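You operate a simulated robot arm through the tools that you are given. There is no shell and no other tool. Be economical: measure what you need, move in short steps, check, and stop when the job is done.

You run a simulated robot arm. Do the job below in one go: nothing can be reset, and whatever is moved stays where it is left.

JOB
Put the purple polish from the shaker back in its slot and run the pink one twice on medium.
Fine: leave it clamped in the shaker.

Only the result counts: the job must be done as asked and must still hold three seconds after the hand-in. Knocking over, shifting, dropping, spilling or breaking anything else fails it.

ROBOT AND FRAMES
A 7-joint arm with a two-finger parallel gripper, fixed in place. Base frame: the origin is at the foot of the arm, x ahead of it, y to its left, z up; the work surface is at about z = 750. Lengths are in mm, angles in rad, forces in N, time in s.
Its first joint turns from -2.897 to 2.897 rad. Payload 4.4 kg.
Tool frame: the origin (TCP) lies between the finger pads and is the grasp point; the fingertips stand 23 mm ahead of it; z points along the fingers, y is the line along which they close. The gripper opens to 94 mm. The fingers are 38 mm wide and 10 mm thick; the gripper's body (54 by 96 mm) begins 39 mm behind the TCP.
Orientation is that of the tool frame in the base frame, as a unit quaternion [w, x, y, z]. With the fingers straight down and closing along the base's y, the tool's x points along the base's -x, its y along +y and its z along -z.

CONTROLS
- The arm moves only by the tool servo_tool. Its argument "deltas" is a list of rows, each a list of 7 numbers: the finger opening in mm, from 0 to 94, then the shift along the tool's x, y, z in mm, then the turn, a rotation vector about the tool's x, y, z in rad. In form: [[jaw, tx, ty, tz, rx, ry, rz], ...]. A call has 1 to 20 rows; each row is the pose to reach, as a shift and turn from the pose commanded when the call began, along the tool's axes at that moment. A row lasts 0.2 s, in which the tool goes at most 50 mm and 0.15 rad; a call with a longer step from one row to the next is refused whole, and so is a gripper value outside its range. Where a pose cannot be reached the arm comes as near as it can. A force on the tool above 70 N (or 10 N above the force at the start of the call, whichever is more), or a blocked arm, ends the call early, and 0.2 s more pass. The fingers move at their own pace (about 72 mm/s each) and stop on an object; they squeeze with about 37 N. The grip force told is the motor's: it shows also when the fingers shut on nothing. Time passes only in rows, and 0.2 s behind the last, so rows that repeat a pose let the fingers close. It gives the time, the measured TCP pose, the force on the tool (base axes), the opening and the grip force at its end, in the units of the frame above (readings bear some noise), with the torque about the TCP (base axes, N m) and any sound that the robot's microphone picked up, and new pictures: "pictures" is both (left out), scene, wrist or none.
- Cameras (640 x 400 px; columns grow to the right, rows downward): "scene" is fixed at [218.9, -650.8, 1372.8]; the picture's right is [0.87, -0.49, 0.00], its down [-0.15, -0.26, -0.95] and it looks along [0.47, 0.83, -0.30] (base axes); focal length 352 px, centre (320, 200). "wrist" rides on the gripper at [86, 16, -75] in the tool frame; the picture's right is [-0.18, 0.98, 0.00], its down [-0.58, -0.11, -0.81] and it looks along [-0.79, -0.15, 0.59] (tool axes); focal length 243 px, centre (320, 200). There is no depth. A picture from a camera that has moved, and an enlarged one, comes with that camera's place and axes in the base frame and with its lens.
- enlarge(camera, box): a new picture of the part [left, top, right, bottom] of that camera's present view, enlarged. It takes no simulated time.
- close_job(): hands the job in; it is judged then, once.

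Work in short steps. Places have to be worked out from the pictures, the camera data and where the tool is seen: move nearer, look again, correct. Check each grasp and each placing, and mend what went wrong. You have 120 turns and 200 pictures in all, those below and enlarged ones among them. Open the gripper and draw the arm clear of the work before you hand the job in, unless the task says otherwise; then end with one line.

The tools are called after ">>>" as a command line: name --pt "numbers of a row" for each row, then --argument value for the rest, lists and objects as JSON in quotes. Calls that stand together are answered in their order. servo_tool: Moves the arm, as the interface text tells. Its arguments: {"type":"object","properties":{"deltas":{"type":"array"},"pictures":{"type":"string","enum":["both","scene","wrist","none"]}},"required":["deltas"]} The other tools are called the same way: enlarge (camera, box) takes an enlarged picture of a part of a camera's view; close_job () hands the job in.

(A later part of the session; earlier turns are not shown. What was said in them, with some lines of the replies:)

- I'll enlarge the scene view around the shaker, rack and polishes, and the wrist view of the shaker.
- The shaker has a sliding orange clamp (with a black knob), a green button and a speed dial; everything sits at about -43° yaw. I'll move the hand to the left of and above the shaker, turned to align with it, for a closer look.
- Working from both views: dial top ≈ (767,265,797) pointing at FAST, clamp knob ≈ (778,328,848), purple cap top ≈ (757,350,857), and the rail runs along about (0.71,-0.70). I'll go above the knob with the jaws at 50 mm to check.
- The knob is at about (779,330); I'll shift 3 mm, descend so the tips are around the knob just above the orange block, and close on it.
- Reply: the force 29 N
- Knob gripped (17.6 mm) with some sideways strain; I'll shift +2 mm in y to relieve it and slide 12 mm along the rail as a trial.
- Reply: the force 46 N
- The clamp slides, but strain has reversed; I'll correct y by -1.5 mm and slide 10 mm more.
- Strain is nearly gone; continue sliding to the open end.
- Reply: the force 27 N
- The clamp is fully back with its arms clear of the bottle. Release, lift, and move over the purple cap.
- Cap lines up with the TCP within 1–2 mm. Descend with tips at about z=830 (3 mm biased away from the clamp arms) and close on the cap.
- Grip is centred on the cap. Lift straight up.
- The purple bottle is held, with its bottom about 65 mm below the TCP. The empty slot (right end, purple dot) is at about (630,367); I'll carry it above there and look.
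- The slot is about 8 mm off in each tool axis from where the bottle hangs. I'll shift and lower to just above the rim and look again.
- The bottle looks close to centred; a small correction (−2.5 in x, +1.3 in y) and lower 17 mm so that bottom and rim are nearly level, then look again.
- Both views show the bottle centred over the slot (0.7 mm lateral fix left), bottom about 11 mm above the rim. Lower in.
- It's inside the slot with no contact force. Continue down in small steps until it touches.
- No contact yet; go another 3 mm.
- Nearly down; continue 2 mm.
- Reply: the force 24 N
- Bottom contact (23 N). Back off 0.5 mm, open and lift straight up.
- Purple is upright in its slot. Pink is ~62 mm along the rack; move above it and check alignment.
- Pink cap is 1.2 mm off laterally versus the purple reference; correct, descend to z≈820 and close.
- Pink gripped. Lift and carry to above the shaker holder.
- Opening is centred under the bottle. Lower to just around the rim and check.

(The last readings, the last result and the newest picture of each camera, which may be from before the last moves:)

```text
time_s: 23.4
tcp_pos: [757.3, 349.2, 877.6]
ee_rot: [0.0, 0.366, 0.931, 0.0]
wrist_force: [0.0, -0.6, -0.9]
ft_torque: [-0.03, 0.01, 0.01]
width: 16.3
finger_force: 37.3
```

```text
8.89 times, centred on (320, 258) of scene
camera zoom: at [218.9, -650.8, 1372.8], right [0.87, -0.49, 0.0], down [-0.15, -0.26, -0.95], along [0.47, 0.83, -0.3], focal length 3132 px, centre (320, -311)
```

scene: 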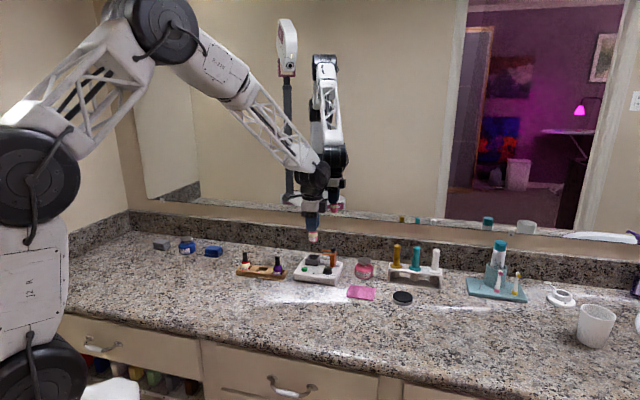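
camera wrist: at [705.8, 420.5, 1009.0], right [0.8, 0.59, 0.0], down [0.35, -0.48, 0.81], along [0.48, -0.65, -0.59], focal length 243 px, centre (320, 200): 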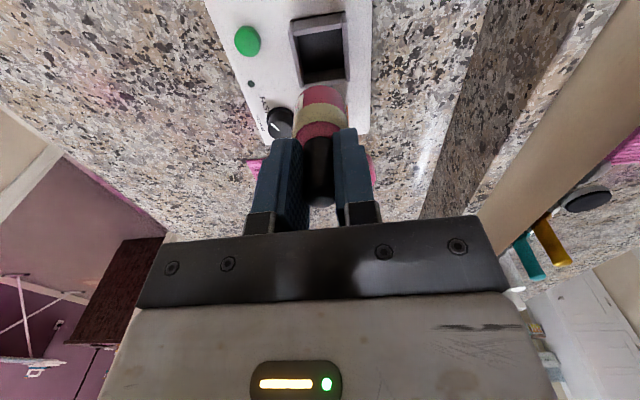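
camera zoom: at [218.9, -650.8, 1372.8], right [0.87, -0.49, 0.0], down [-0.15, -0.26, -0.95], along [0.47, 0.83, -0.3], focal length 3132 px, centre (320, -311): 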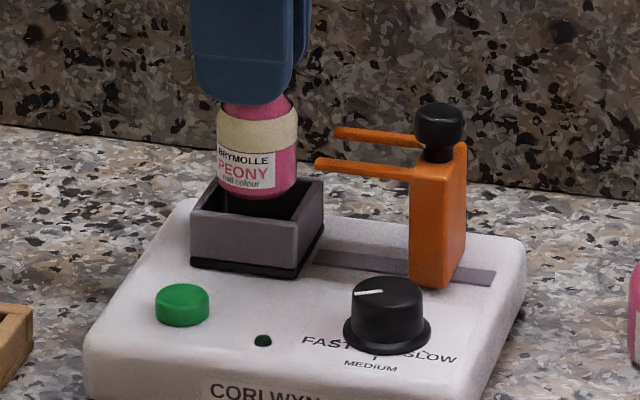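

Well-centred. Descend into the holder to near z≈856.

>>> servo_tool --pt "0 0 0.5 7 0 0 0" --pt "0 0 0.5 14 0 0 0" --pt "0 0 0.5 20 0 0 0" --pt "0 0 0.5 22 0 0 0" --pictures "none"

```text
time_s: 24.4
tcp_pos: [758.0, 351.7, 855.2]
ee_rot: [0.0, 0.366, 0.931, 0.0]
wrist_force: [0.1, 0.0, -0.3]
ft_torque: [-0.04, 0.01, 0.02]
width: 16.3
finger_force: 36.7
```

Continue in sub-mm steps until contact.

>>> servo_tool --pt "0 0 0 0.7 0 0 0" --pt "0 0 0 1.4 0 0 0" --pt "0 0 0 2 0 0 0" --pictures "none"

```text
time_s: 25.2
tcp_pos: [756.5, 350.8, 853.6]
ee_rot: [-0.001, 0.365, 0.931, 0.0]
wrist_force: [0.3, 0.0, 0.1]
ft_torque: [-0.01, -0.02, 0.04]
width: 16.4
finger_force: 37.1
```

>>> servo_tool --pt "0 0 0 0.5 0 0 0" --pt "0 0 0 1 0 0 0" --pt "0 0 0 1.5 0 0 0" --pictures "none"

>>> enlarge --camera "scene" --box '[290, 235, 350, 280]'

```text
time_s: 26.0
tcp_pos: [758.2, 350.6, 851.8]
ee_rot: [0.0, 0.366, 0.931, 0.0]
wrist_force: [0.1, -0.1, -1.0]
ft_torque: [0.02, 0.01, -0.01]
width: 16.6
finger_force: 37.2
```

```text
8.89 times, centred on (320, 258) of scene
camera zoom: at [218.9, -650.8, 1372.8], right [0.87, -0.49, 0.0], down [-0.15, -0.26, -0.95], along [0.47, 0.83, -0.3], focal length 3132 px, centre (320, -311)
```

zoom: 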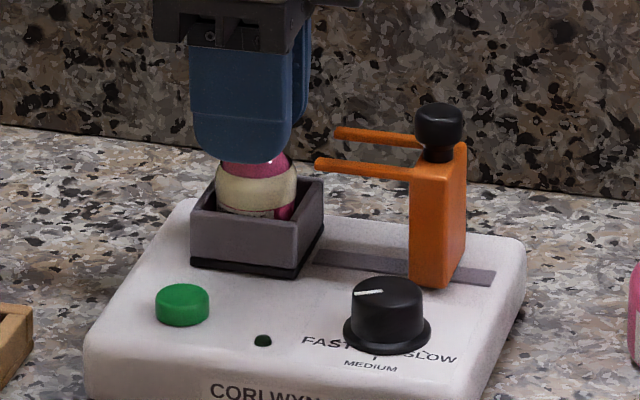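

Still no contact; keep lowering gently.

>>> servo_tool --pt "0 0 0 0.5 0 0 0" --pt "0 0 0 1 0 0 0" --pt "0 0 0 1.5 0 0 0" --pictures "none"

```text
time_s: 26.8
tcp_pos: [757.0, 349.0, 851.8]
ee_rot: [0.0, 0.365, 0.931, 0.001]
wrist_force: [-0.5, 1.2, 9.9]
ft_torque: [0.0, -0.02, 0.02]
width: 16.3
finger_force: 37.2
```

Contact at the holder floor. Release, lift, and move over the clamp knob.

>>> servo_tool --pt "16 0 0 -0.5 0 0 0" --pt "40 0 0 -0.5 0 0 0" --pt "40 0 0 -0.5 0 0 0" --pt "40 0 0 -20 0 0 0" --pt "40 0 0 -58 0 0 0" --pt "40 -36 -1 -58 0 0 0" --pt "40 -72 -2 -58 0 0 0" --pt "40 -72 -2 -58 0 0 0" --pictures "wrist"

>>> enlarge --camera "scene" --box '[290, 235, 350, 280]'

>>> enlarge --camera "wrist" --box '[220, 0, 420, 140]'

```text
time_s: 28.6
tcp_pos: [808.9, 300.5, 911.9]
ee_rot: [-0.001, 0.366, 0.931, -0.001]
wrist_force: [-0.3, 0.3, -0.7]
ft_torque: [0.0, 0.01, -0.04]
width: 40.0
finger_force: 0.1
camera wrist: at [755.5, 371.2, 985.6], right [0.8, 0.59, 0.0], down [0.35, -0.48, 0.81], along [0.48, -0.65, -0.59], focal length 243 px, centre (320, 200)
```

wrist: 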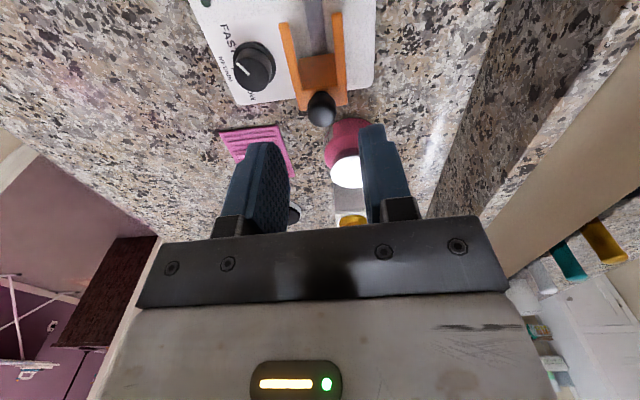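

```text
8.89 times, centred on (320, 258) of scene
camera zoom: at [218.9, -650.8, 1372.8], right [0.87, -0.49, 0.0], down [-0.15, -0.26, -0.95], along [0.47, 0.83, -0.3], focal length 3132 px, centre (320, -311)
```

zoom: 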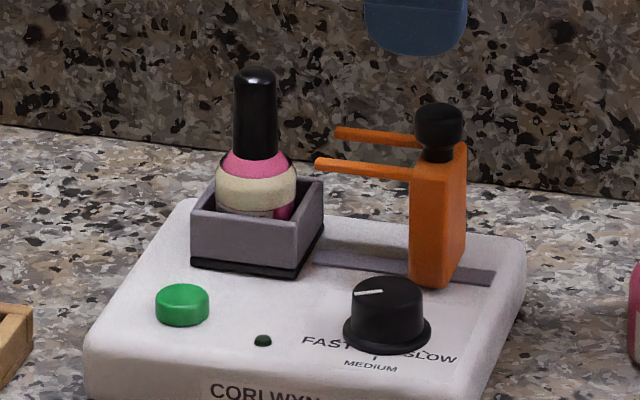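

```text
2.86 times, centred on (320, 70) of wrist
camera zoom: at [755.5, 371.2, 985.6], right [0.8, 0.59, 0.0], down [0.35, -0.48, 0.81], along [0.48, -0.65, -0.59], focal length 693 px, centre (320, 571)
```

zoom: 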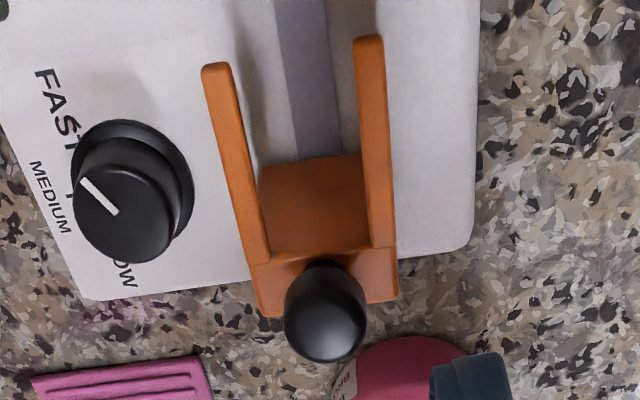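

Pink stands straight in the holder. Descend around the knob and grip it.

>>> servo_tool --pt "40 0 0.8 26 0 0 0" --pt "40 0 0.8 52 0 0 0" --pt "0 0 0.8 52 0 0 0" --pt "0 0 0.8 52 0 0 0" --pt "0 0 0.8 52 0 0 0" --pictures "none"

```text
time_s: 29.8
tcp_pos: [809.4, 301.1, 857.9]
ee_rot: [0.0, 0.365, 0.931, 0.002]
wrist_force: [15.4, 14.9, -5.0]
ft_torque: [-0.4, -0.7, -0.16]
width: 17.5
finger_force: 45.5
```

Gripped; relieve sideways strain and slide back toward the bottle.

>>> servo_tool --pt "0 0 0.8 0 0 0 0" --pt "0 5 0.9 0 0 0 0" --pt "0 10 1 0 0 0 0" --pt "0 15 1 0 0 0 0" --pt "0 20 1.1 0 0 0 0" --pictures "none"

```text
time_s: 31.0
tcp_pos: [795.6, 315.2, 856.9]
ee_rot: [0.0, 0.366, 0.931, 0.001]
wrist_force: [-5.0, -6.9, 16.4]
ft_torque: [0.38, 0.58, -0.34]
width: 17.5
finger_force: 45.1
```

>>> servo_tool --pt "0 5 0 -0.5 0 0 0" --pt "0 10 0.1 -0.5 0 0 0" --pt "0 14 0.1 -0.5 0 0 0" --pt "0 17 0.1 -0.5 0 0 0" --pictures "wrist"

>>> enlarge --camera "scene" --box '[290, 235, 350, 280]'

```text
time_s: 32.0
tcp_pos: [782.7, 326.3, 858.2]
ee_rot: [0.001, 0.365, 0.931, 0.001]
wrist_force: [24.2, 23.1, -2.6]
ft_torque: [0.9, 0.49, -0.15]
width: 17.9
finger_force: 44.8
camera wrist: at [729.3, 397.7, 931.9], right [0.8, 0.59, 0.0], down [0.35, -0.48, 0.81], along [0.48, -0.65, -0.59], focal length 243 px, centre (320, 200)
```

wrist: 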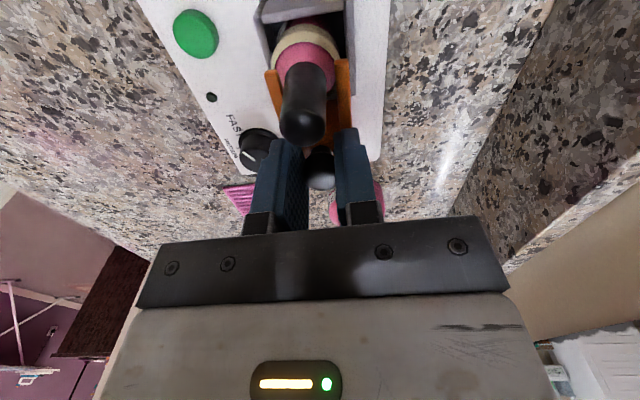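

```text
8.89 times, centred on (320, 258) of scene
camera zoom: at [218.9, -650.8, 1372.8], right [0.87, -0.49, 0.0], down [-0.15, -0.26, -0.95], along [0.47, 0.83, -0.3], focal length 3132 px, centre (320, -311)
```

zoom: 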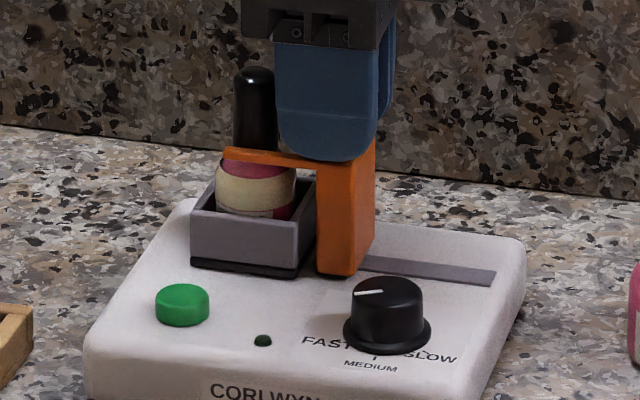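

About 2 mm short of the original closed position; push on gently.

>>> servo_tool --pt "0 1 1 0 0 0 0" --pt "0 2 1 0 0 0 0" --pt "0 3 1 0 0 0 0" --pictures "none"

>>> enlarge --camera "scene" --box '[290, 235, 350, 280]'

```text
time_s: 32.8
tcp_pos: [781.7, 329.2, 857.9]
ee_rot: [0.0, 0.365, 0.931, 0.0]
wrist_force: [16.9, 16.0, 2.2]
ft_torque: [-0.33, -0.56, -0.11]
width: 17.6
finger_force: 45.0
```

```text
8.89 times, centred on (320, 258) of scene
camera zoom: at [218.9, -650.8, 1372.8], right [0.87, -0.49, 0.0], down [-0.15, -0.26, -0.95], along [0.47, 0.83, -0.3], focal length 3132 px, centre (320, -311)
```

zoom: 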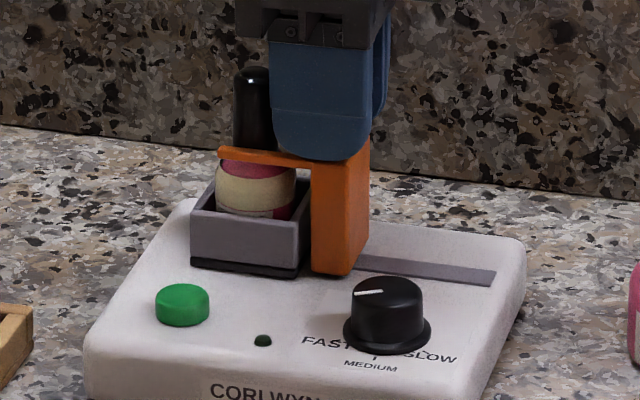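

Clamp now matches its original closed position, but there's no stop force; nudge 1.5 mm further to confirm.

>>> servo_tool --pt "0 0.7 0.5 0 0 0 0" --pt "0 1.5 0.7 0 0 0 0" --pictures "none"

>>> enlarge --camera "scene" --box '[290, 235, 350, 280]'

```text
time_s: 33.4
tcp_pos: [780.5, 330.5, 857.7]
ee_rot: [0.001, 0.367, 0.93, 0.0]
wrist_force: [10.7, -25.8, 15.0]
ft_torque: [0.01, 0.15, -0.32]
width: 17.7
finger_force: 45.3
```

```text
8.89 times, centred on (320, 258) of scene
camera zoom: at [218.9, -650.8, 1372.8], right [0.87, -0.49, 0.0], down [-0.15, -0.26, -0.95], along [0.47, 0.83, -0.3], focal length 3132 px, centre (320, -311)
```

zoom: 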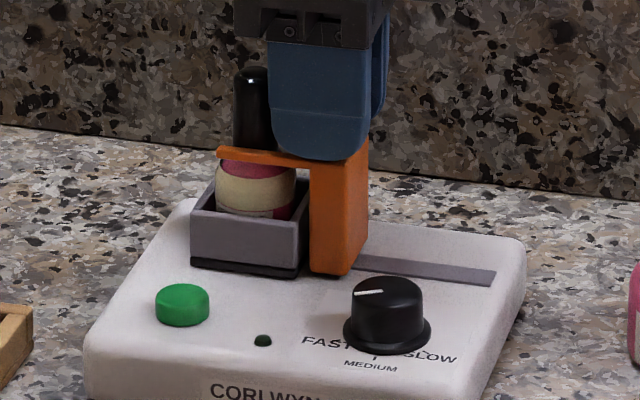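

Stop force felt: the clamp is closed. Release, lift, and move above the dial to look at it.

>>> servo_tool --pt "17 -0.7 -0.3 0 0 0 0" --pt "50 -0.7 -0.3 0 0 0 0" --pt "50 -0.7 -0.3 -1 0 0 0" --pt "50 0 0 -20 0 0 0" --pt "50 0 0 -50 0 0 0" --pt "50 -17 -28 -50 0 0 0" --pt "50 -34 -57 -50 0 0 0" --pt "50 -34 -57 -30 0 0 0" --pt "50 -34 -57 -12 0 0 0" --pt "50 -34 -57 -12 0 0 0" --pictures "wrist"

>>> enlarge --camera "wrist" --box '[220, 0, 420, 140]'

>>> enlarge --camera "scene" --box '[290, 235, 350, 280]'

```text
time_s: 35.6
tcp_pos: [766.3, 265.7, 867.6]
ee_rot: [-0.001, 0.366, 0.931, -0.001]
wrist_force: [-0.2, 0.2, 0.0]
ft_torque: [-0.02, 0.01, 0.0]
width: 49.9
finger_force: 0.0
camera wrist: at [713.0, 336.9, 944.1], right [0.8, 0.59, 0.0], down [0.35, -0.48, 0.81], along [0.48, -0.65, -0.59], focal length 243 px, centre (320, 200)
```

wrist: 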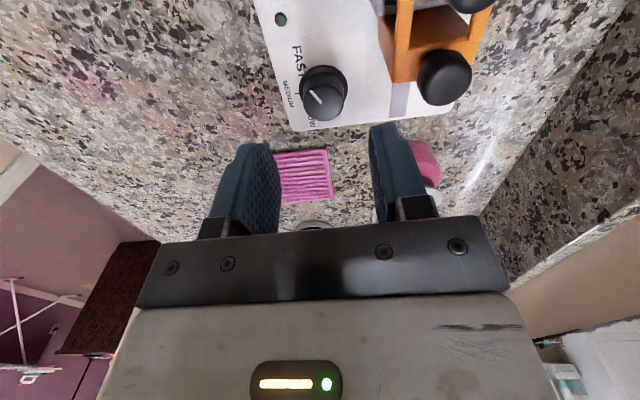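

```text
2.86 times, centred on (320, 70) of wrist
camera zoom: at [713.0, 336.9, 944.1], right [0.8, 0.59, 0.0], down [0.35, -0.48, 0.81], along [0.48, -0.65, -0.59], focal length 693 px, centre (320, 571)
```

zoom: 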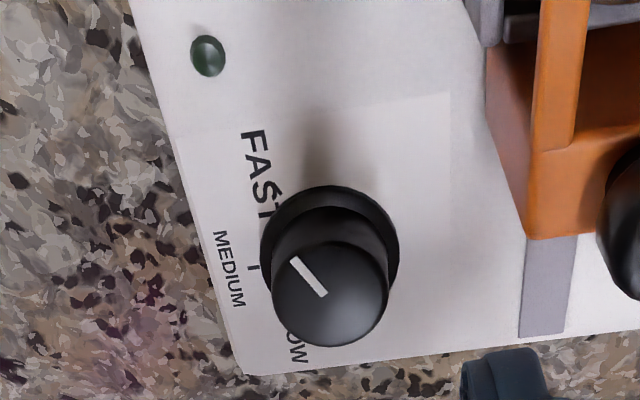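

```text
8.89 times, centred on (320, 258) of scene
camera zoom: at [218.9, -650.8, 1372.8], right [0.87, -0.49, 0.0], down [-0.15, -0.26, -0.95], along [0.47, 0.83, -0.3], focal length 3132 px, centre (320, -311)
```

zoom: 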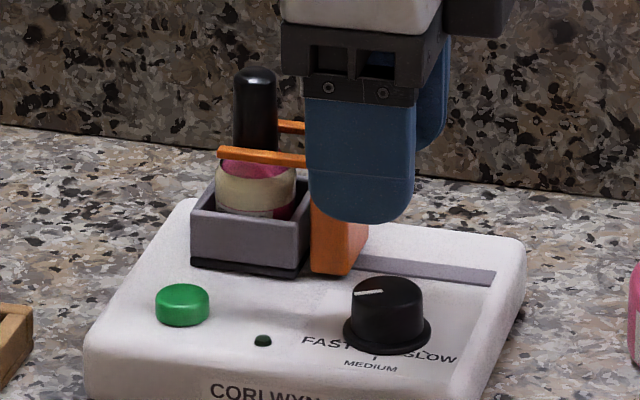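

Dial centre is about 3.3 mm toward +r and 2 mm in y from the TCP; the pointer needs ~1.06 rad counter-clockwise to reach MEDIUM's tick. Descend to hold the top ~8 mm of the dial and close.

>>> servo_tool --pt "50 -3.3 2 5 0 0 0" --pt "50 -3.3 2 35 0 0 0" --pt "50 -3.3 2 55 0 0 0" --pt "0 -3.3 2 55 0 0 0" --pt "0 -3.3 2 55 0 0 0" --pt "0 -3.3 2 55 0 0 0" --pictures "wrist"

>>> enlarge --camera "scene" --box '[290, 235, 350, 280]'

```text
time_s: 37.0
tcp_pos: [769.7, 264.5, 815.4]
ee_rot: [0.0, 0.366, 0.93, -0.002]
wrist_force: [-31.6, -38.3, 17.1]
ft_torque: [-0.7, 0.71, 0.04]
width: 27.9
finger_force: 44.8
camera wrist: at [717.3, 335.6, 889.4], right [0.8, 0.59, 0.0], down [0.35, -0.48, 0.81], along [0.48, -0.65, -0.59], focal length 243 px, centre (320, 200)
```

wrist: 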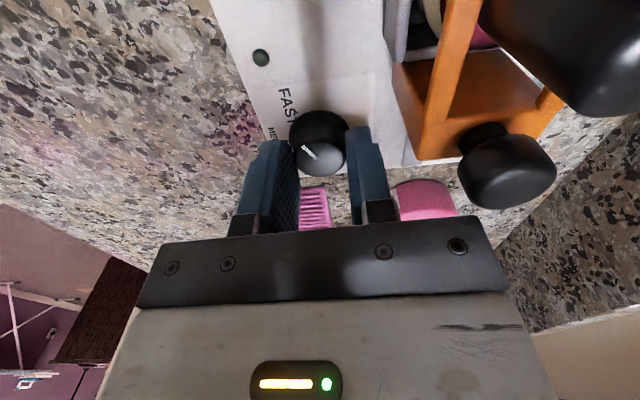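

```text
8.89 times, centred on (320, 258) of scene
camera zoom: at [218.9, -650.8, 1372.8], right [0.87, -0.49, 0.0], down [-0.15, -0.26, -0.95], along [0.47, 0.83, -0.3], focal length 3132 px, centre (320, -311)
```

zoom: 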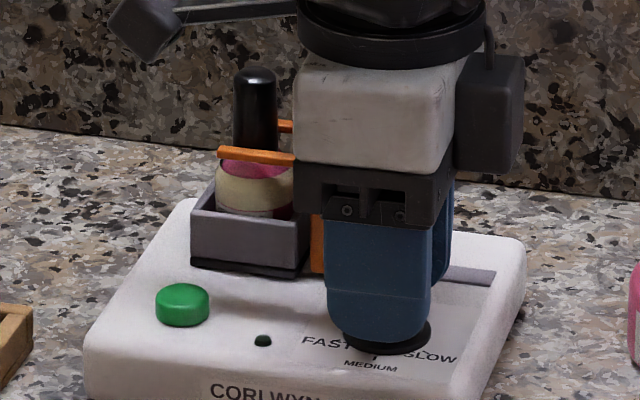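

Gripped (27.9 mm) with ~50 N sideways strain; relax that first.

>>> servo_tool --pt "0 0 -0.7 0 0 0 0" --pt "0 0 -1.4 0 0 0 0" --pictures "none"

```text
time_s: 37.6
tcp_pos: [770.8, 265.2, 814.7]
ee_rot: [0.0, 0.365, 0.931, 0.001]
wrist_force: [7.7, -18.5, -10.5]
ft_torque: [-0.33, 0.19, 0.02]
width: 27.8
finger_force: 45.4
```

Strain is acceptable; turn −0.5 rad (counter-clockwise from above) and check.

>>> servo_tool --pt "0 0 0 0 0 0 -0.1" --pt "0 0 0 0 0 0 -0.2" --pt "0 0 0 0 0 0 -0.3" --pt "0 0 0 0 0 0 -0.4" --pt "0 0 0 0 0 0 -0.5" --pictures "wrist"

>>> enlarge --camera "scene" --box '[290, 235, 350, 280]'

```text
time_s: 38.8
tcp_pos: [770.2, 265.5, 815.4]
ee_rot: [0.001, 0.123, 0.992, 0.0]
wrist_force: [21.2, 21.7, -10.6]
ft_torque: [0.16, -0.39, 0.01]
width: 27.5
finger_force: 45.0
camera wrist: at [688.9, 302.0, 889.5], right [0.42, 0.91, 0.0], down [0.54, -0.25, 0.81], along [0.73, -0.34, -0.59], focal length 243 px, centre (320, 200)
```

wrist: 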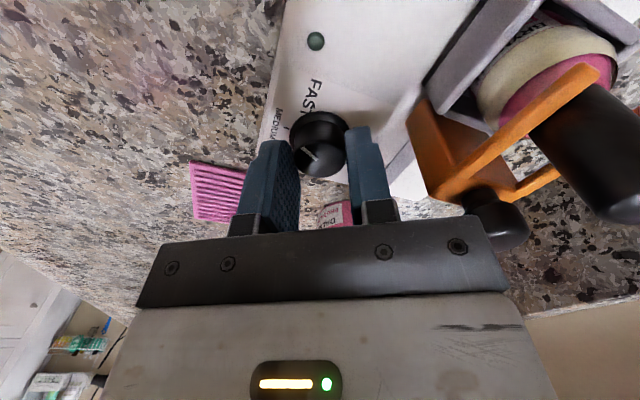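

```text
8.89 times, centred on (320, 258) of scene
camera zoom: at [218.9, -650.8, 1372.8], right [0.87, -0.49, 0.0], down [-0.15, -0.26, -0.95], along [0.47, 0.83, -0.3], focal length 3132 px, centre (320, -311)
```

zoom: 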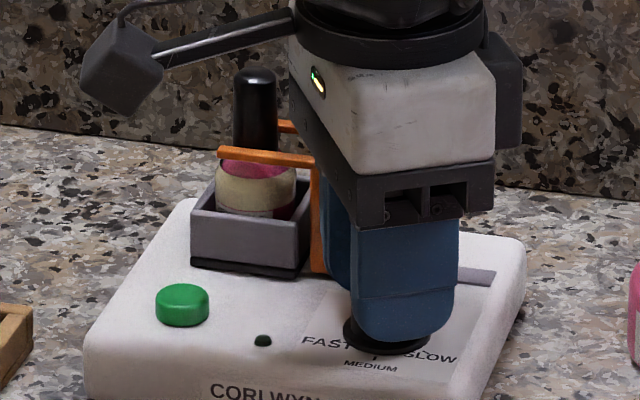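

The dial turns with the hand, clearances fine. Turn another −0.56 rad.

>>> servo_tool --pt "0 0 0 0 0 0 -0.1" --pt "0 0 0 0 0 0 -0.2" --pt "0 0 0 0 0 0 -0.3" --pt "0 0 0 0 0 0 -0.4" --pt "0 0 0 0 0 0 -0.5" --pt "0 0 0 0 0 0 -0.56" --pictures "wrist"

>>> enlarge --camera "wrist" --box '[230, 80, 410, 200]'

```text
time_s: 40.2
tcp_pos: [768.7, 266.4, 814.7]
ee_rot: [0.0, -0.156, 0.988, 0.0]
wrist_force: [-33.7, 39.5, 20.5]
ft_torque: [0.75, 0.91, 0.05]
width: 27.1
finger_force: 44.6
camera wrist: at [680.4, 253.6, 889.6], right [-0.13, 0.99, 0.0], down [0.59, 0.08, 0.81], along [0.8, 0.1, -0.59], focal length 243 px, centre (320, 200)
```

wrist: 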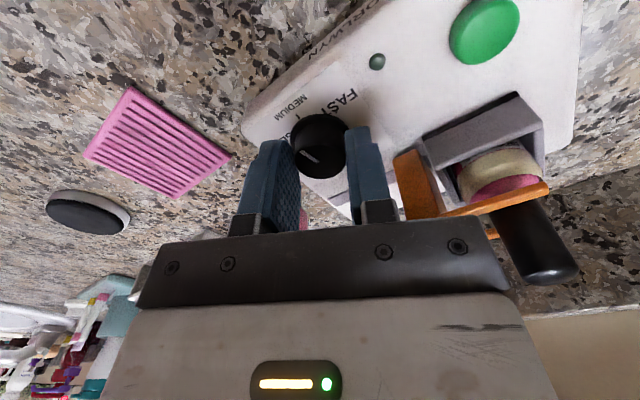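

```text
3.33 times, centred on (320, 140) of wrist
camera zoom: at [680.4, 253.6, 889.6], right [-0.13, 0.99, 0.0], down [0.59, 0.08, 0.81], along [0.8, 0.1, -0.59], focal length 809 px, centre (320, 400)
```

zoom: 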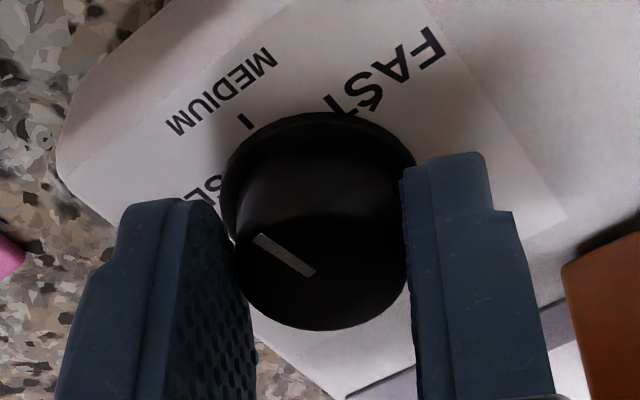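

The dial has turned to near MEDIUM. Relieve strain, release, lift and check the pointer.

>>> servo_tool --pt "0 0 1.3 0 0 0 0" --pt "27 0 1.3 0 0 0 0" --pt "45 0 1.3 0 0 0 0" --pt "45 0 1.3 -1 0 0 0" --pt "45 0 1.3 -30 0 0 0" --pt "45 0 1.3 -60 0 0 0" --pt "45 0 1.3 -60 0 0 0" --pictures "none"

>>> enlarge --camera "wrist" --box '[220, 0, 420, 140]'

>>> enlarge --camera "scene" --box '[290, 235, 350, 280]'

```text
time_s: 41.8
tcp_pos: [768.7, 268.0, 874.6]
ee_rot: [0.0, -0.155, 0.988, 0.0]
wrist_force: [0.0, -0.1, -0.1]
ft_torque: [0.01, -0.01, 0.02]
width: 45.1
finger_force: 0.1
```

```text
2.86 times, centred on (320, 70) of wrist
camera zoom: at [679.7, 255.7, 949.0], right [-0.13, 0.99, 0.0], down [0.59, 0.07, 0.81], along [0.8, 0.1, -0.59], focal length 693 px, centre (320, 571)
```

zoom: 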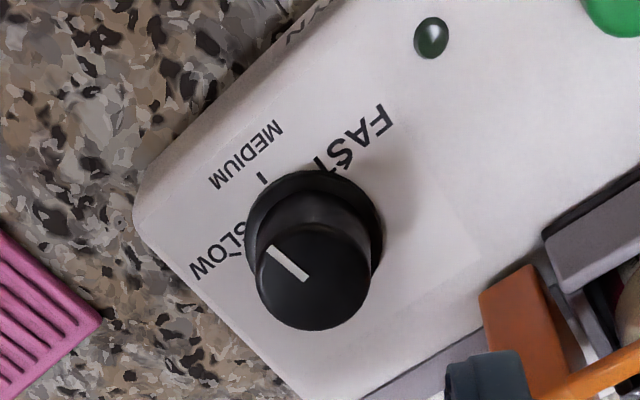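

```text
8.89 times, centred on (320, 258) of scene
camera zoom: at [218.9, -650.8, 1372.8], right [0.87, -0.49, 0.0], down [-0.15, -0.26, -0.95], along [0.47, 0.83, -0.3], focal length 3132 px, centre (320, -311)
```

zoom: 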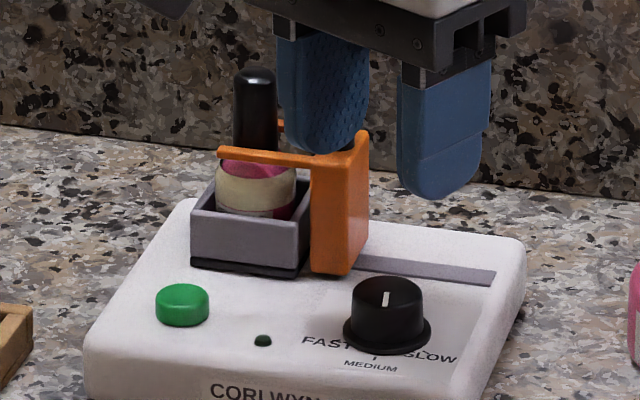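

Pointer is ~10° past the MEDIUM tick. Re-grip the dial and turn back +0.18 rad.

>>> servo_tool --pt "45 0 0 30 0 0 0" --pt "45 0 0 59 0 0 0" --pt "0 0 0 59 0 0 0" --pt "0 0 0 59 0 0 0" --pt "0 0 0 59 0 0 0" --pt "0 0 0 59 0 0 0.09" --pt "0 0 0 59 0 0 0.18" --pt "0 0 0 59 0 0 0.18" --pictures "none"

```text
time_s: 43.6
tcp_pos: [768.0, 264.6, 815.6]
ee_rot: [-0.001, -0.065, 0.998, 0.0]
wrist_force: [-18.3, -18.2, 11.6]
ft_torque: [-0.28, 0.08, -0.03]
width: 27.3
finger_force: 45.1
```

Release, lift and check the pointer.

>>> servo_tool --pt "27 0 0 0 0 0 0" --pt "45 0 0 0 0 0 0" --pt "45 0 0 -1 0 0 0" --pt "45 0 0 -30 0 0 0" --pt "45 0 0 -60 0 0 0" --pt "45 0 0 -60 0 0 0" --pictures "none"

>>> enlarge --camera "wrist" --box '[220, 0, 420, 140]'

>>> enlarge --camera "scene" --box '[310, 250, 350, 280]'

```text
time_s: 45.0
tcp_pos: [768.9, 265.8, 875.5]
ee_rot: [-0.001, -0.065, 0.998, 0.0]
wrist_force: [0.1, 0.2, 0.4]
ft_torque: [0.04, 0.0, 0.02]
width: 44.8
finger_force: 0.0
```

```text
2.86 times, centred on (320, 70) of wrist
camera zoom: at [679.4, 270.1, 949.5], right [0.05, 1.0, 0.0], down [0.59, -0.03, 0.81], along [0.8, -0.04, -0.59], focal length 693 px, centre (320, 571)
```

zoom: 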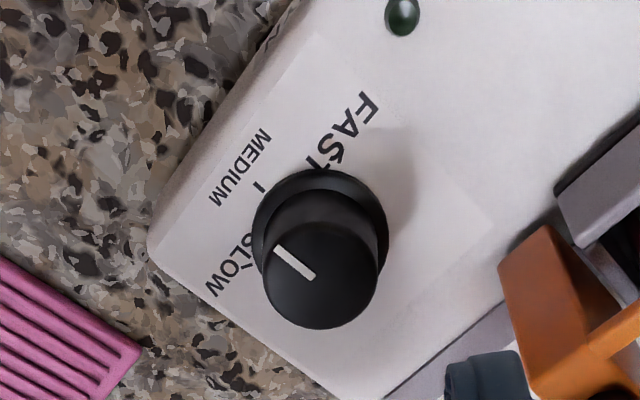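

```text
13.33 times, centred on (330, 265) of scene
camera zoom: at [218.9, -650.8, 1372.8], right [0.87, -0.49, 0.0], down [-0.15, -0.26, -0.95], along [0.47, 0.83, -0.3], focal length 4698 px, centre (187, -667)
```

zoom: 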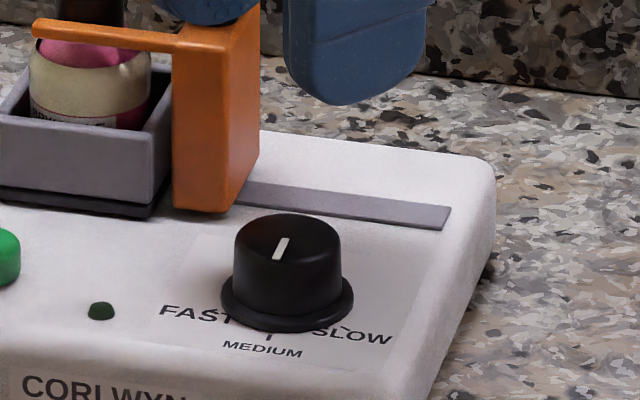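

Pointer now at −134°, exactly on the MEDIUM tick. Next the green button at about (706,319,786): close the fingers and turn so the hand's long side runs along the shaker front, keeping clear of the bottle.

>>> servo_tool --pt "20 11 12 0 0 0 -0.135" --pt "0 22 24 0 0 0 -0.27" --pt "0 33 36 0 0 0 -0.405" --pt "0 44 49 0 0 0 -0.54" --pt "0 55.5 60.7 0 0 0 -0.675" --pt "0 55.5 60.7 0 0 0 -0.675"

>>> enlarge --camera "scene" --box '[280, 235, 340, 280]'

>>> enlarge --camera "wrist" --box '[220, 0, 420, 140]'

```text
time_s: 46.4
tcp_pos: [705.8, 318.7, 875.4]
ee_rot: [0.0, -0.393, 0.92, 0.001]
wrist_force: [-0.7, 1.1, 0.3]
ft_torque: [0.01, 0.0, 0.05]
width: 0.1
finger_force: 37.1
camera wrist: at [632.3, 266.6, 949.6], right [-0.58, 0.81, 0.0], down [0.48, 0.34, 0.81], along [0.66, 0.47, -0.59], focal length 243 px, centre (320, 200)
```

scene: 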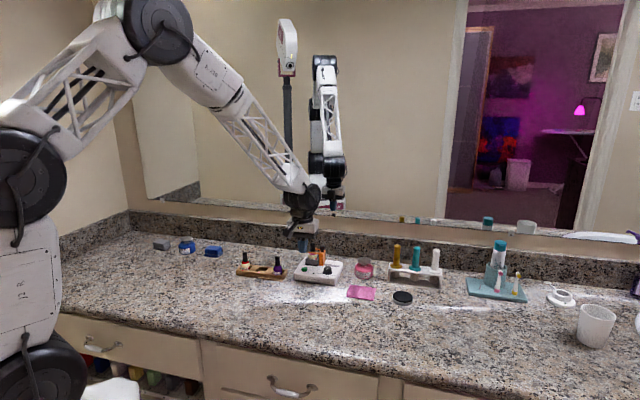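
wrist: 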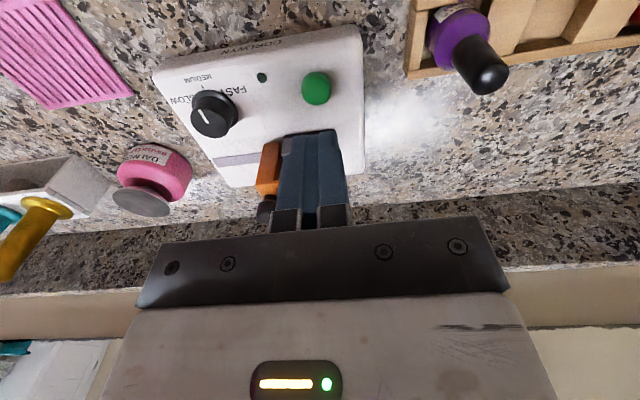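

```text
8.89 times, centred on (310, 258) of scene
camera zoom: at [218.9, -650.8, 1372.8], right [0.87, -0.49, 0.0], down [-0.15, -0.26, -0.95], along [0.47, 0.83, -0.3], focal length 3132 px, centre (409, -311)
```

zoom: 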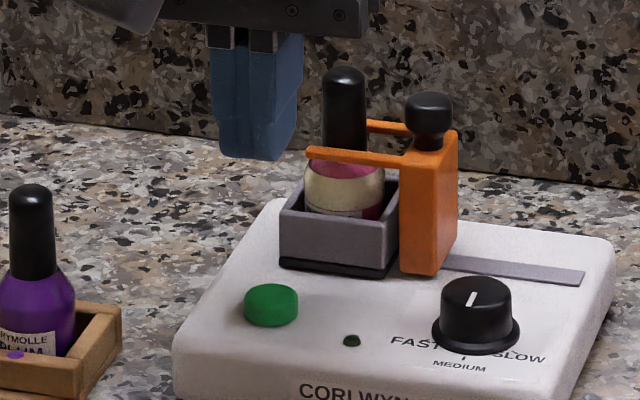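

```text
2.86 times, centred on (320, 70) of wrist
camera zoom: at [632.3, 266.6, 949.6], right [-0.58, 0.81, 0.0], down [0.48, 0.34, 0.81], along [0.66, 0.47, -0.59], focal length 693 px, centre (320, 571)
```

zoom: 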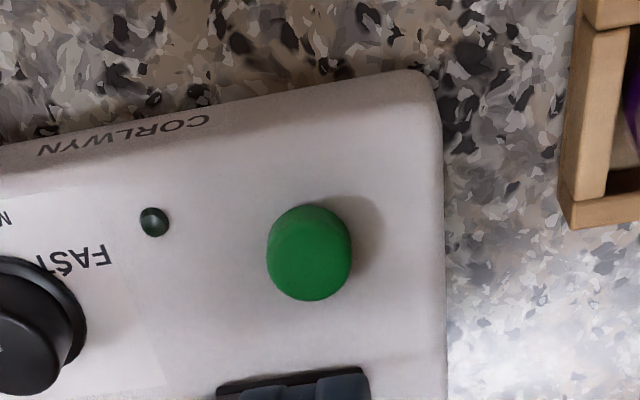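

Button is ~2 mm off the TCP; shift and descend to ~4 mm above it, then press in small steps.

>>> servo_tool --pt "0 -1.5 -2.5 30 0 0 0" --pt "0 -1.5 -2.5 50 0 0 0" --pt "0 -1.5 -2.5 60 0 0 0" --pt "0 -1.5 -2.5 62 0 0 0" --pictures "none"

>>> enlarge --camera "scene" --box '[280, 235, 340, 280]'

>>> enlarge --camera "wrist" --box '[220, 20, 420, 160]'

```text
time_s: 47.4
tcp_pos: [708.4, 317.4, 814.3]
ee_rot: [-0.001, -0.392, 0.92, 0.0]
wrist_force: [0.9, 0.4, 0.5]
ft_torque: [0.0, -0.01, -0.03]
width: 0.1
finger_force: 37.1
```

```text
8.89 times, centred on (310, 258) of scene
camera zoom: at [218.9, -650.8, 1372.8], right [0.87, -0.49, 0.0], down [-0.15, -0.26, -0.95], along [0.47, 0.83, -0.3], focal length 3132 px, centre (409, -311)
```

zoom: 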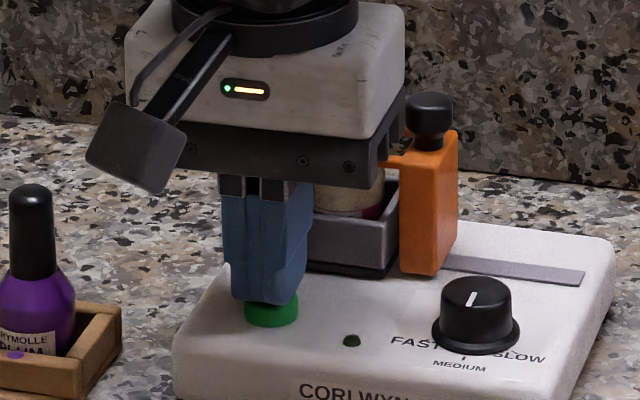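

```text
2.86 times, centred on (320, 90) of wrist
camera zoom: at [635.8, 266.5, 888.6], right [-0.58, 0.81, 0.0], down [0.48, 0.34, 0.81], along [0.66, 0.47, -0.59], focal length 693 px, centre (320, 514)
```

zoom: 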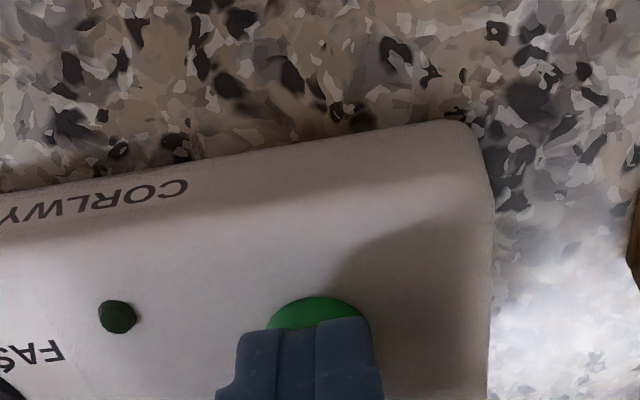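

Fingertip is over the button. Press down in 1 mm steps to 7 mm, then retract, listening for sound.

>>> servo_tool --pt "0 0 0 3 0 0 0" --pt "0 0 0 4 0 0 0" --pt "0 0 0 5 0 0 0" --pt "0 0 0 6 0 0 0" --pt "0 0 0 7 0 0 0" --pictures "none"

>>> enlarge --camera "wrist" --box '[220, 20, 420, 160]'

```text
time_s: 48.6
tcp_pos: [708.8, 318.4, 807.2]
ee_rot: [0.0, -0.392, 0.92, -0.001]
wrist_force: [-6.2, 0.7, 14.3]
ft_torque: [0.0, 0.09, -0.06]
width: 0.3
finger_force: 36.6
heard: click
```

```text
2.86 times, centred on (320, 90) of wrist
camera zoom: at [636.3, 266.7, 882.0], right [-0.58, 0.81, 0.0], down [0.48, 0.34, 0.81], along [0.66, 0.47, -0.59], focal length 693 px, centre (320, 514)
```

zoom: 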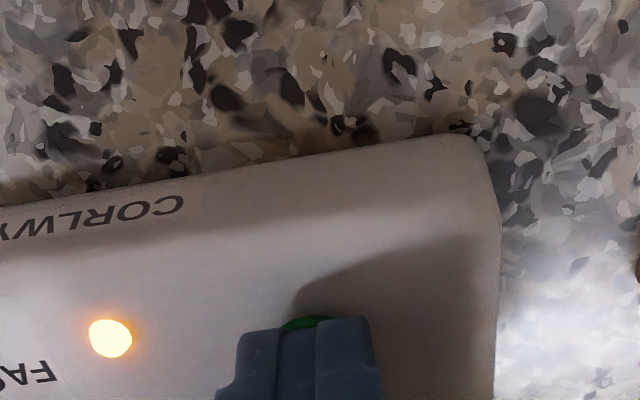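

Click heard and the LED lit: run 1 started. Lift the finger 20 mm off the button and watch.

>>> servo_tool --pt "0 0 0 -4 0 0 0" --pt "0 0 0 -20 0 0 0" --pictures "none"

>>> enlarge --camera "scene" --box '[280, 235, 340, 280]'

```text
time_s: 49.2
tcp_pos: [707.4, 318.2, 826.8]
ee_rot: [0.0, -0.392, 0.92, 0.0]
wrist_force: [-0.6, -0.2, -0.7]
ft_torque: [0.02, 0.0, 0.0]
width: 0.0
finger_force: 36.9
```

```text
8.89 times, centred on (310, 258) of scene
camera zoom: at [218.9, -650.8, 1372.8], right [0.87, -0.49, 0.0], down [-0.15, -0.26, -0.95], along [0.47, 0.83, -0.3], focal length 3132 px, centre (409, -311)
```

zoom: 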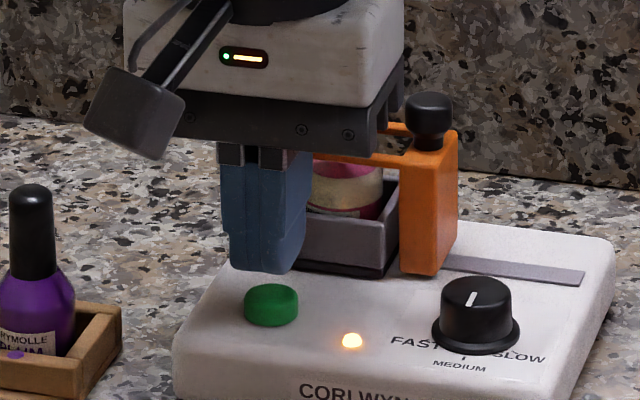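

LED on; wait 3 s and listen.

>>> servo_tool --pt "0 0 0 0 0 0 0" --pt "0 0 0 0 0 0 0" --pt "0 0 0 0 0 0 0" --pt "0 0 0 0 0 0 0" --pt "0 0 0 0 0 0 0" --pt "0 0 0 0 0 0 0" --pt "0 0 0 0 0 0 0" --pt "0 0 0 0 0 0 0" --pt "0 0 0 0 0 0 0" --pt "0 0 0 0 0 0 0" --pt "0 0 0 0 0 0 0" --pt "0 0 0 0 0 0 0" --pt "0 0 0 0 0 0 0" --pt "0 0 0 0 0 0 0" --pictures "none"

>>> enlarge --camera "scene" --box '[280, 235, 340, 280]'

```text
time_s: 52.2
tcp_pos: [708.8, 317.8, 826.8]
ee_rot: [0.0, -0.392, 0.92, -0.001]
wrist_force: [-0.2, 0.4, 0.2]
ft_torque: [0.02, 0.03, 0.0]
width: 0.0
finger_force: 37.2
```

```text
8.89 times, centred on (310, 258) of scene
camera zoom: at [218.9, -650.8, 1372.8], right [0.87, -0.49, 0.0], down [-0.15, -0.26, -0.95], along [0.47, 0.83, -0.3], focal length 3132 px, centre (409, -311)
```

zoom: 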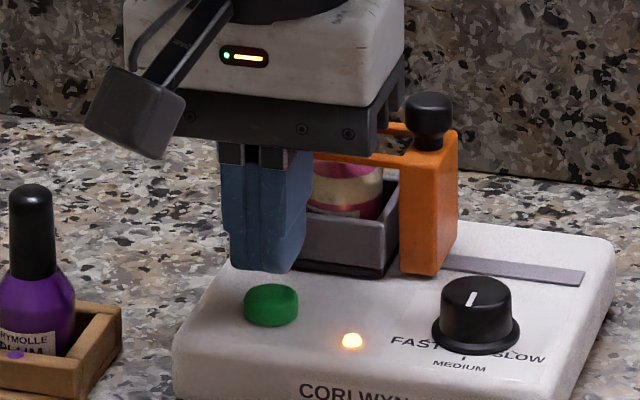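

Still running; wait another 4 s.

>>> servo_tool --pt "0 0 0 0 0 0 0" --pt "0 0 0 0 0 0 0" --pt "0 0 0 0 0 0 0" --pt "0 0 0 0 0 0 0" --pt "0 0 0 0 0 0 0" --pt "0 0 0 0 0 0 0" --pt "0 0 0 0 0 0 0" --pt "0 0 0 0 0 0 0" --pt "0 0 0 0 0 0 0" --pt "0 0 0 0 0 0 0" --pt "0 0 0 0 0 0 0" --pt "0 0 0 0 0 0 0" --pt "0 0 0 0 0 0 0" --pt "0 0 0 0 0 0 0" --pt "0 0 0 0 0 0 0" --pt "0 0 0 0 0 0 0" --pt "0 0 0 0 0 0 0" --pt "0 0 0 0 0 0 0" --pt "0 0 0 0 0 0 0" --pictures "none"

>>> enlarge --camera "scene" --box '[280, 235, 340, 280]'

```text
time_s: 56.2
tcp_pos: [709.1, 317.3, 826.3]
ee_rot: [0.0, -0.392, 0.92, 0.0]
wrist_force: [0.2, 0.8, -0.9]
ft_torque: [0.02, -0.02, 0.02]
width: 0.0
finger_force: 36.6
```

```text
8.89 times, centred on (310, 258) of scene
camera zoom: at [218.9, -650.8, 1372.8], right [0.87, -0.49, 0.0], down [-0.15, -0.26, -0.95], along [0.47, 0.83, -0.3], focal length 3132 px, centre (409, -311)
```

zoom: 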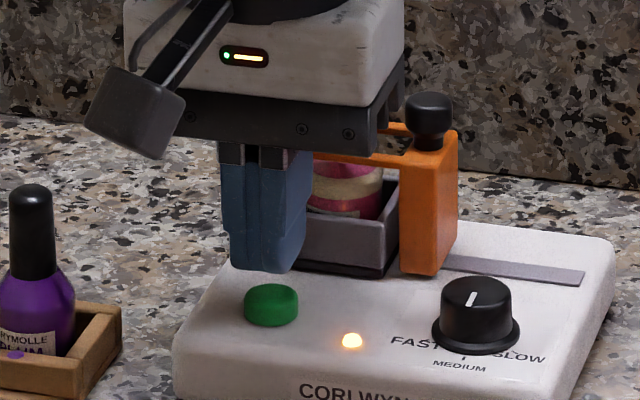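

LED still lit; keep waiting.

>>> servo_tool --pt "0 0 0 0 0 0 0" --pt "0 0 0 0 0 0 0" --pt "0 0 0 0 0 0 0" --pt "0 0 0 0 0 0 0" --pt "0 0 0 0 0 0 0" --pt "0 0 0 0 0 0 0" --pt "0 0 0 0 0 0 0" --pt "0 0 0 0 0 0 0" --pt "0 0 0 0 0 0 0" --pt "0 0 0 0 0 0 0" --pt "0 0 0 0 0 0 0" --pt "0 0 0 0 0 0 0" --pt "0 0 0 0 0 0 0" --pt "0 0 0 0 0 0 0" --pt "0 0 0 0 0 0 0" --pt "0 0 0 0 0 0 0" --pt "0 0 0 0 0 0 0" --pt "0 0 0 0 0 0 0" --pt "0 0 0 0 0 0 0" --pictures "none"

>>> enlarge --camera "scene" --box '[280, 235, 340, 280]'

```text
time_s: 60.2
tcp_pos: [708.5, 318.1, 827.4]
ee_rot: [0.0, -0.392, 0.92, 0.0]
wrist_force: [0.1, 0.6, 0.3]
ft_torque: [0.01, 0.01, -0.01]
width: 0.0
finger_force: 37.1
```

```text
8.89 times, centred on (310, 258) of scene
camera zoom: at [218.9, -650.8, 1372.8], right [0.87, -0.49, 0.0], down [-0.15, -0.26, -0.95], along [0.47, 0.83, -0.3], focal length 3132 px, centre (409, -311)
```

zoom: 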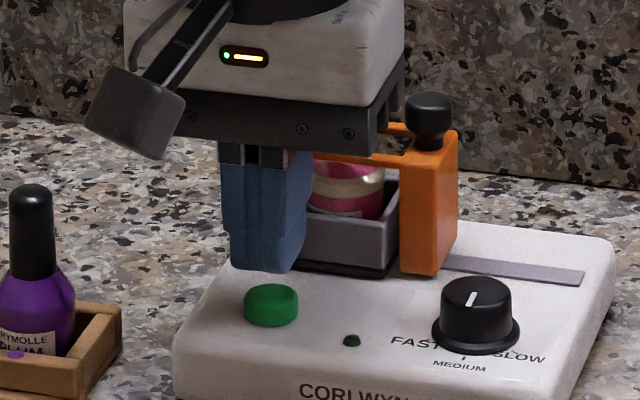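

LED is off: run 1 finished. Press again for run 2, to the same depth.

>>> servo_tool --pt "0 0 0 12 0 0 0" --pt "0 0 0 16 0 0 0" --pt "0 0 0 17 0 0 0" --pt "0 0 0 18 0 0 0" --pt "0 0 0 19 0 0 0" --pt "0 0 0 20 0 0 0" --pictures "none"

>>> enlarge --camera "wrist" --box '[220, 20, 420, 160]'

```text
time_s: 61.6
tcp_pos: [708.4, 318.4, 807.5]
ee_rot: [-0.001, -0.392, 0.92, 0.0]
wrist_force: [-3.4, 6.9, 15.2]
ft_torque: [0.17, 0.07, 0.01]
width: 0.1
finger_force: 36.4
heard: click
```

```text
2.86 times, centred on (320, 90) of wrist
camera zoom: at [635.9, 266.4, 881.8], right [-0.58, 0.81, 0.0], down [0.48, 0.34, 0.81], along [0.66, 0.47, -0.59], focal length 693 px, centre (320, 514)
```

zoom: 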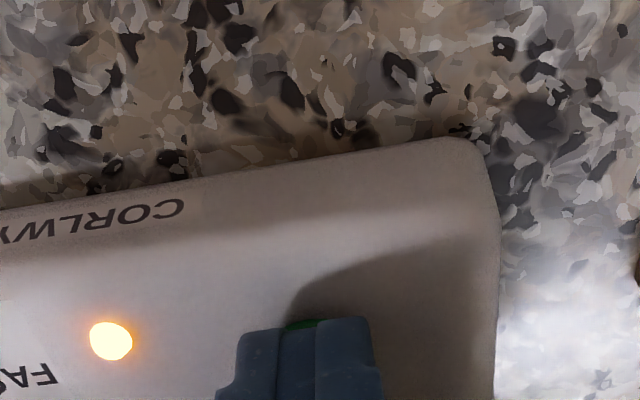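

Run 2 started. Lift straight up well clear, back off along the tool's +x (front), open the gripper, and wait out the run.

>>> servo_tool --pt "0 0 0 -4 0 0 0" --pt "0 0 0 -40 0 0 0" --pt "0 0 0 -85 0 0 0" --pt "0 0 0 -130 0 0 0" --pt "0 30 0 -165 0 0 0" --pt "60 60 0 -190 0 0 0" --pt "60 60 0 -190 0 0 0" --pt "60 60 0 -190 0 0 0" --pt "60 60 0 -190 0 0 0" --pt "60 60 0 -190 0 0 0" --pt "60 60 0 -190 0 0 0" --pt "60 60 0 -190 0 0 0" --pt "60 60 0 -190 0 0 0" --pt "60 60 0 -190 0 0 0" --pt "60 60 0 -190 0 0 0" --pt "60 60 0 -190 0 0 0" --pt "60 60 0 -190 0 0 0" --pt "60 60 0 -190 0 0 0" --pt "60 60 0 -190 0 0 0" --pt "60 60 0 -190 0 0 0" --pictures "none"

>>> servo_tool --pt "60 0 0 0 0 0 0" --pt "60 0 0 0 0 0 0" --pt "60 0 0 0 0 0 0" --pt "60 0 0 0 0 0 0" --pt "60 0 0 0 0 0 0" --pt "60 0 0 0 0 0 0" --pt "60 0 0 0 0 0 0" --pt "60 0 0 0 0 0 0" --pt "60 0 0 0 0 0 0" --pt "60 0 0 0 0 0 0" --pt "60 0 0 0 0 0 0" --pt "60 0 0 0 0 0 0" --pt "60 0 0 0 0 0 0" --pt "60 0 0 0 0 0 0" --pt "60 0 0 0 0 0 0" --pt "60 0 0 0 0 0 0" --pt "60 0 0 0 0 0 0" --pt "60 0 0 0 0 0 0" --pt "60 0 0 0 0 0 0" --pt "60 0 0 0 0 0 0" --pictures "none"

>>> servo_tool --pt "60 0 0 0 0 0 0" --pt "60 0 0 0 0 0 0" --pt "60 0 0 0 0 0 0" --pt "60 0 0 0 0 0 0" --pt "60 0 0 0 0 0 0" --pt "60 0 0 0 0 0 0" --pt "60 0 0 0 0 0 0" --pt "60 0 0 0 0 0 0" --pt "60 0 0 0 0 0 0" --pt "60 0 0 0 0 0 0" --pt "60 0 0 0 0 0 0" --pt "60 0 0 0 0 0 0" --pt "60 0 0 0 0 0 0" --pt "60 0 0 0 0 0 0"

>>> enlarge --camera "scene" --box '[230, 225, 350, 295]'

```text
time_s: 65.8
tcp_pos: [667.0, 274.2, 996.6]
ee_rot: [0.0, -0.392, 0.92, 0.0]
wrist_force: [1.2, 0.1, -0.5]
ft_torque: [0.0, -0.03, -0.03]
width: 59.9
finger_force: 0.0
```

```text
time_s: 70.0
tcp_pos: [666.5, 274.8, 996.6]
ee_rot: [-0.001, -0.393, 0.92, 0.0]
wrist_force: [-0.3, -0.2, 0.4]
ft_torque: [0.02, -0.01, 0.0]
width: 59.9
finger_force: 0.1
```

```text
time_s: 73.0
tcp_pos: [666.8, 275.7, 995.5]
ee_rot: [0.0, -0.392, 0.92, -0.001]
wrist_force: [1.2, 0.1, 0.3]
ft_torque: [-0.02, 0.0, 0.03]
width: 60.2
finger_force: 0.0
camera wrist: at [594.2, 223.9, 1071.3], right [-0.58, 0.81, 0.0], down [0.48, 0.34, 0.81], along [0.66, 0.47, -0.59], focal length 243 px, centre (320, 200)
```

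scene: 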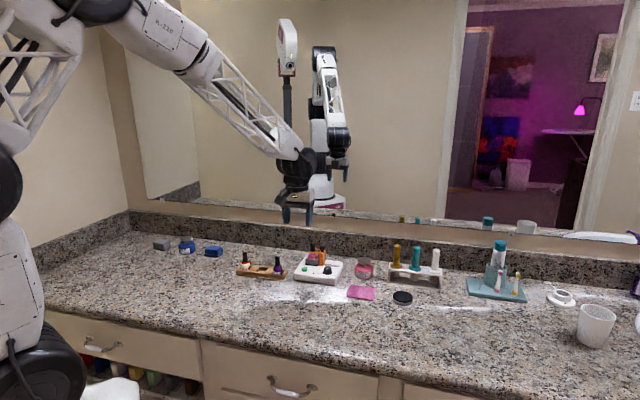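
wrist: 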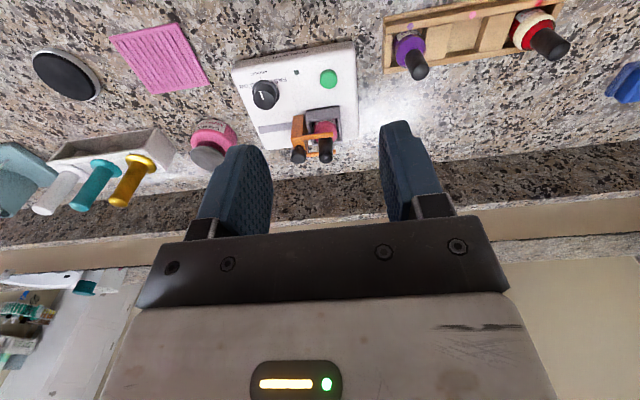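

```text
5.33 times, centred on (290, 260) of scene
camera zoom: at [218.9, -650.8, 1372.8], right [0.87, -0.49, 0.0], down [-0.15, -0.26, -0.95], along [0.47, 0.83, -0.3], focal length 1879 px, centre (480, -120)
```

zoom: 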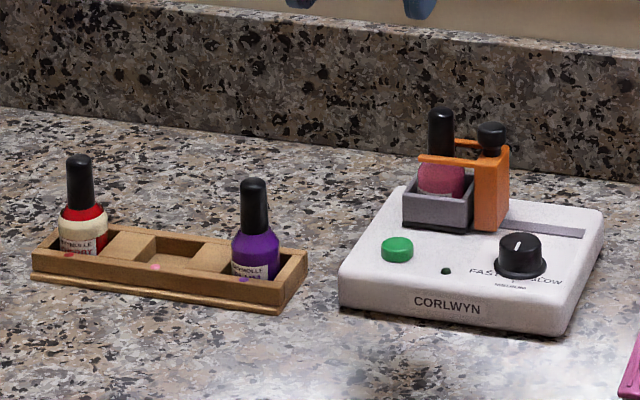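

LED is off after the second run, the pink polish looks fully mixed and is still clamped, and purple is back in its slot with the arm clear. I'm handing the job in.

>>> close_job

```text
The job is handed in.
```

The purple polish is back in its slot, and the pink one was run twice on medium and left clamped in the shaker.
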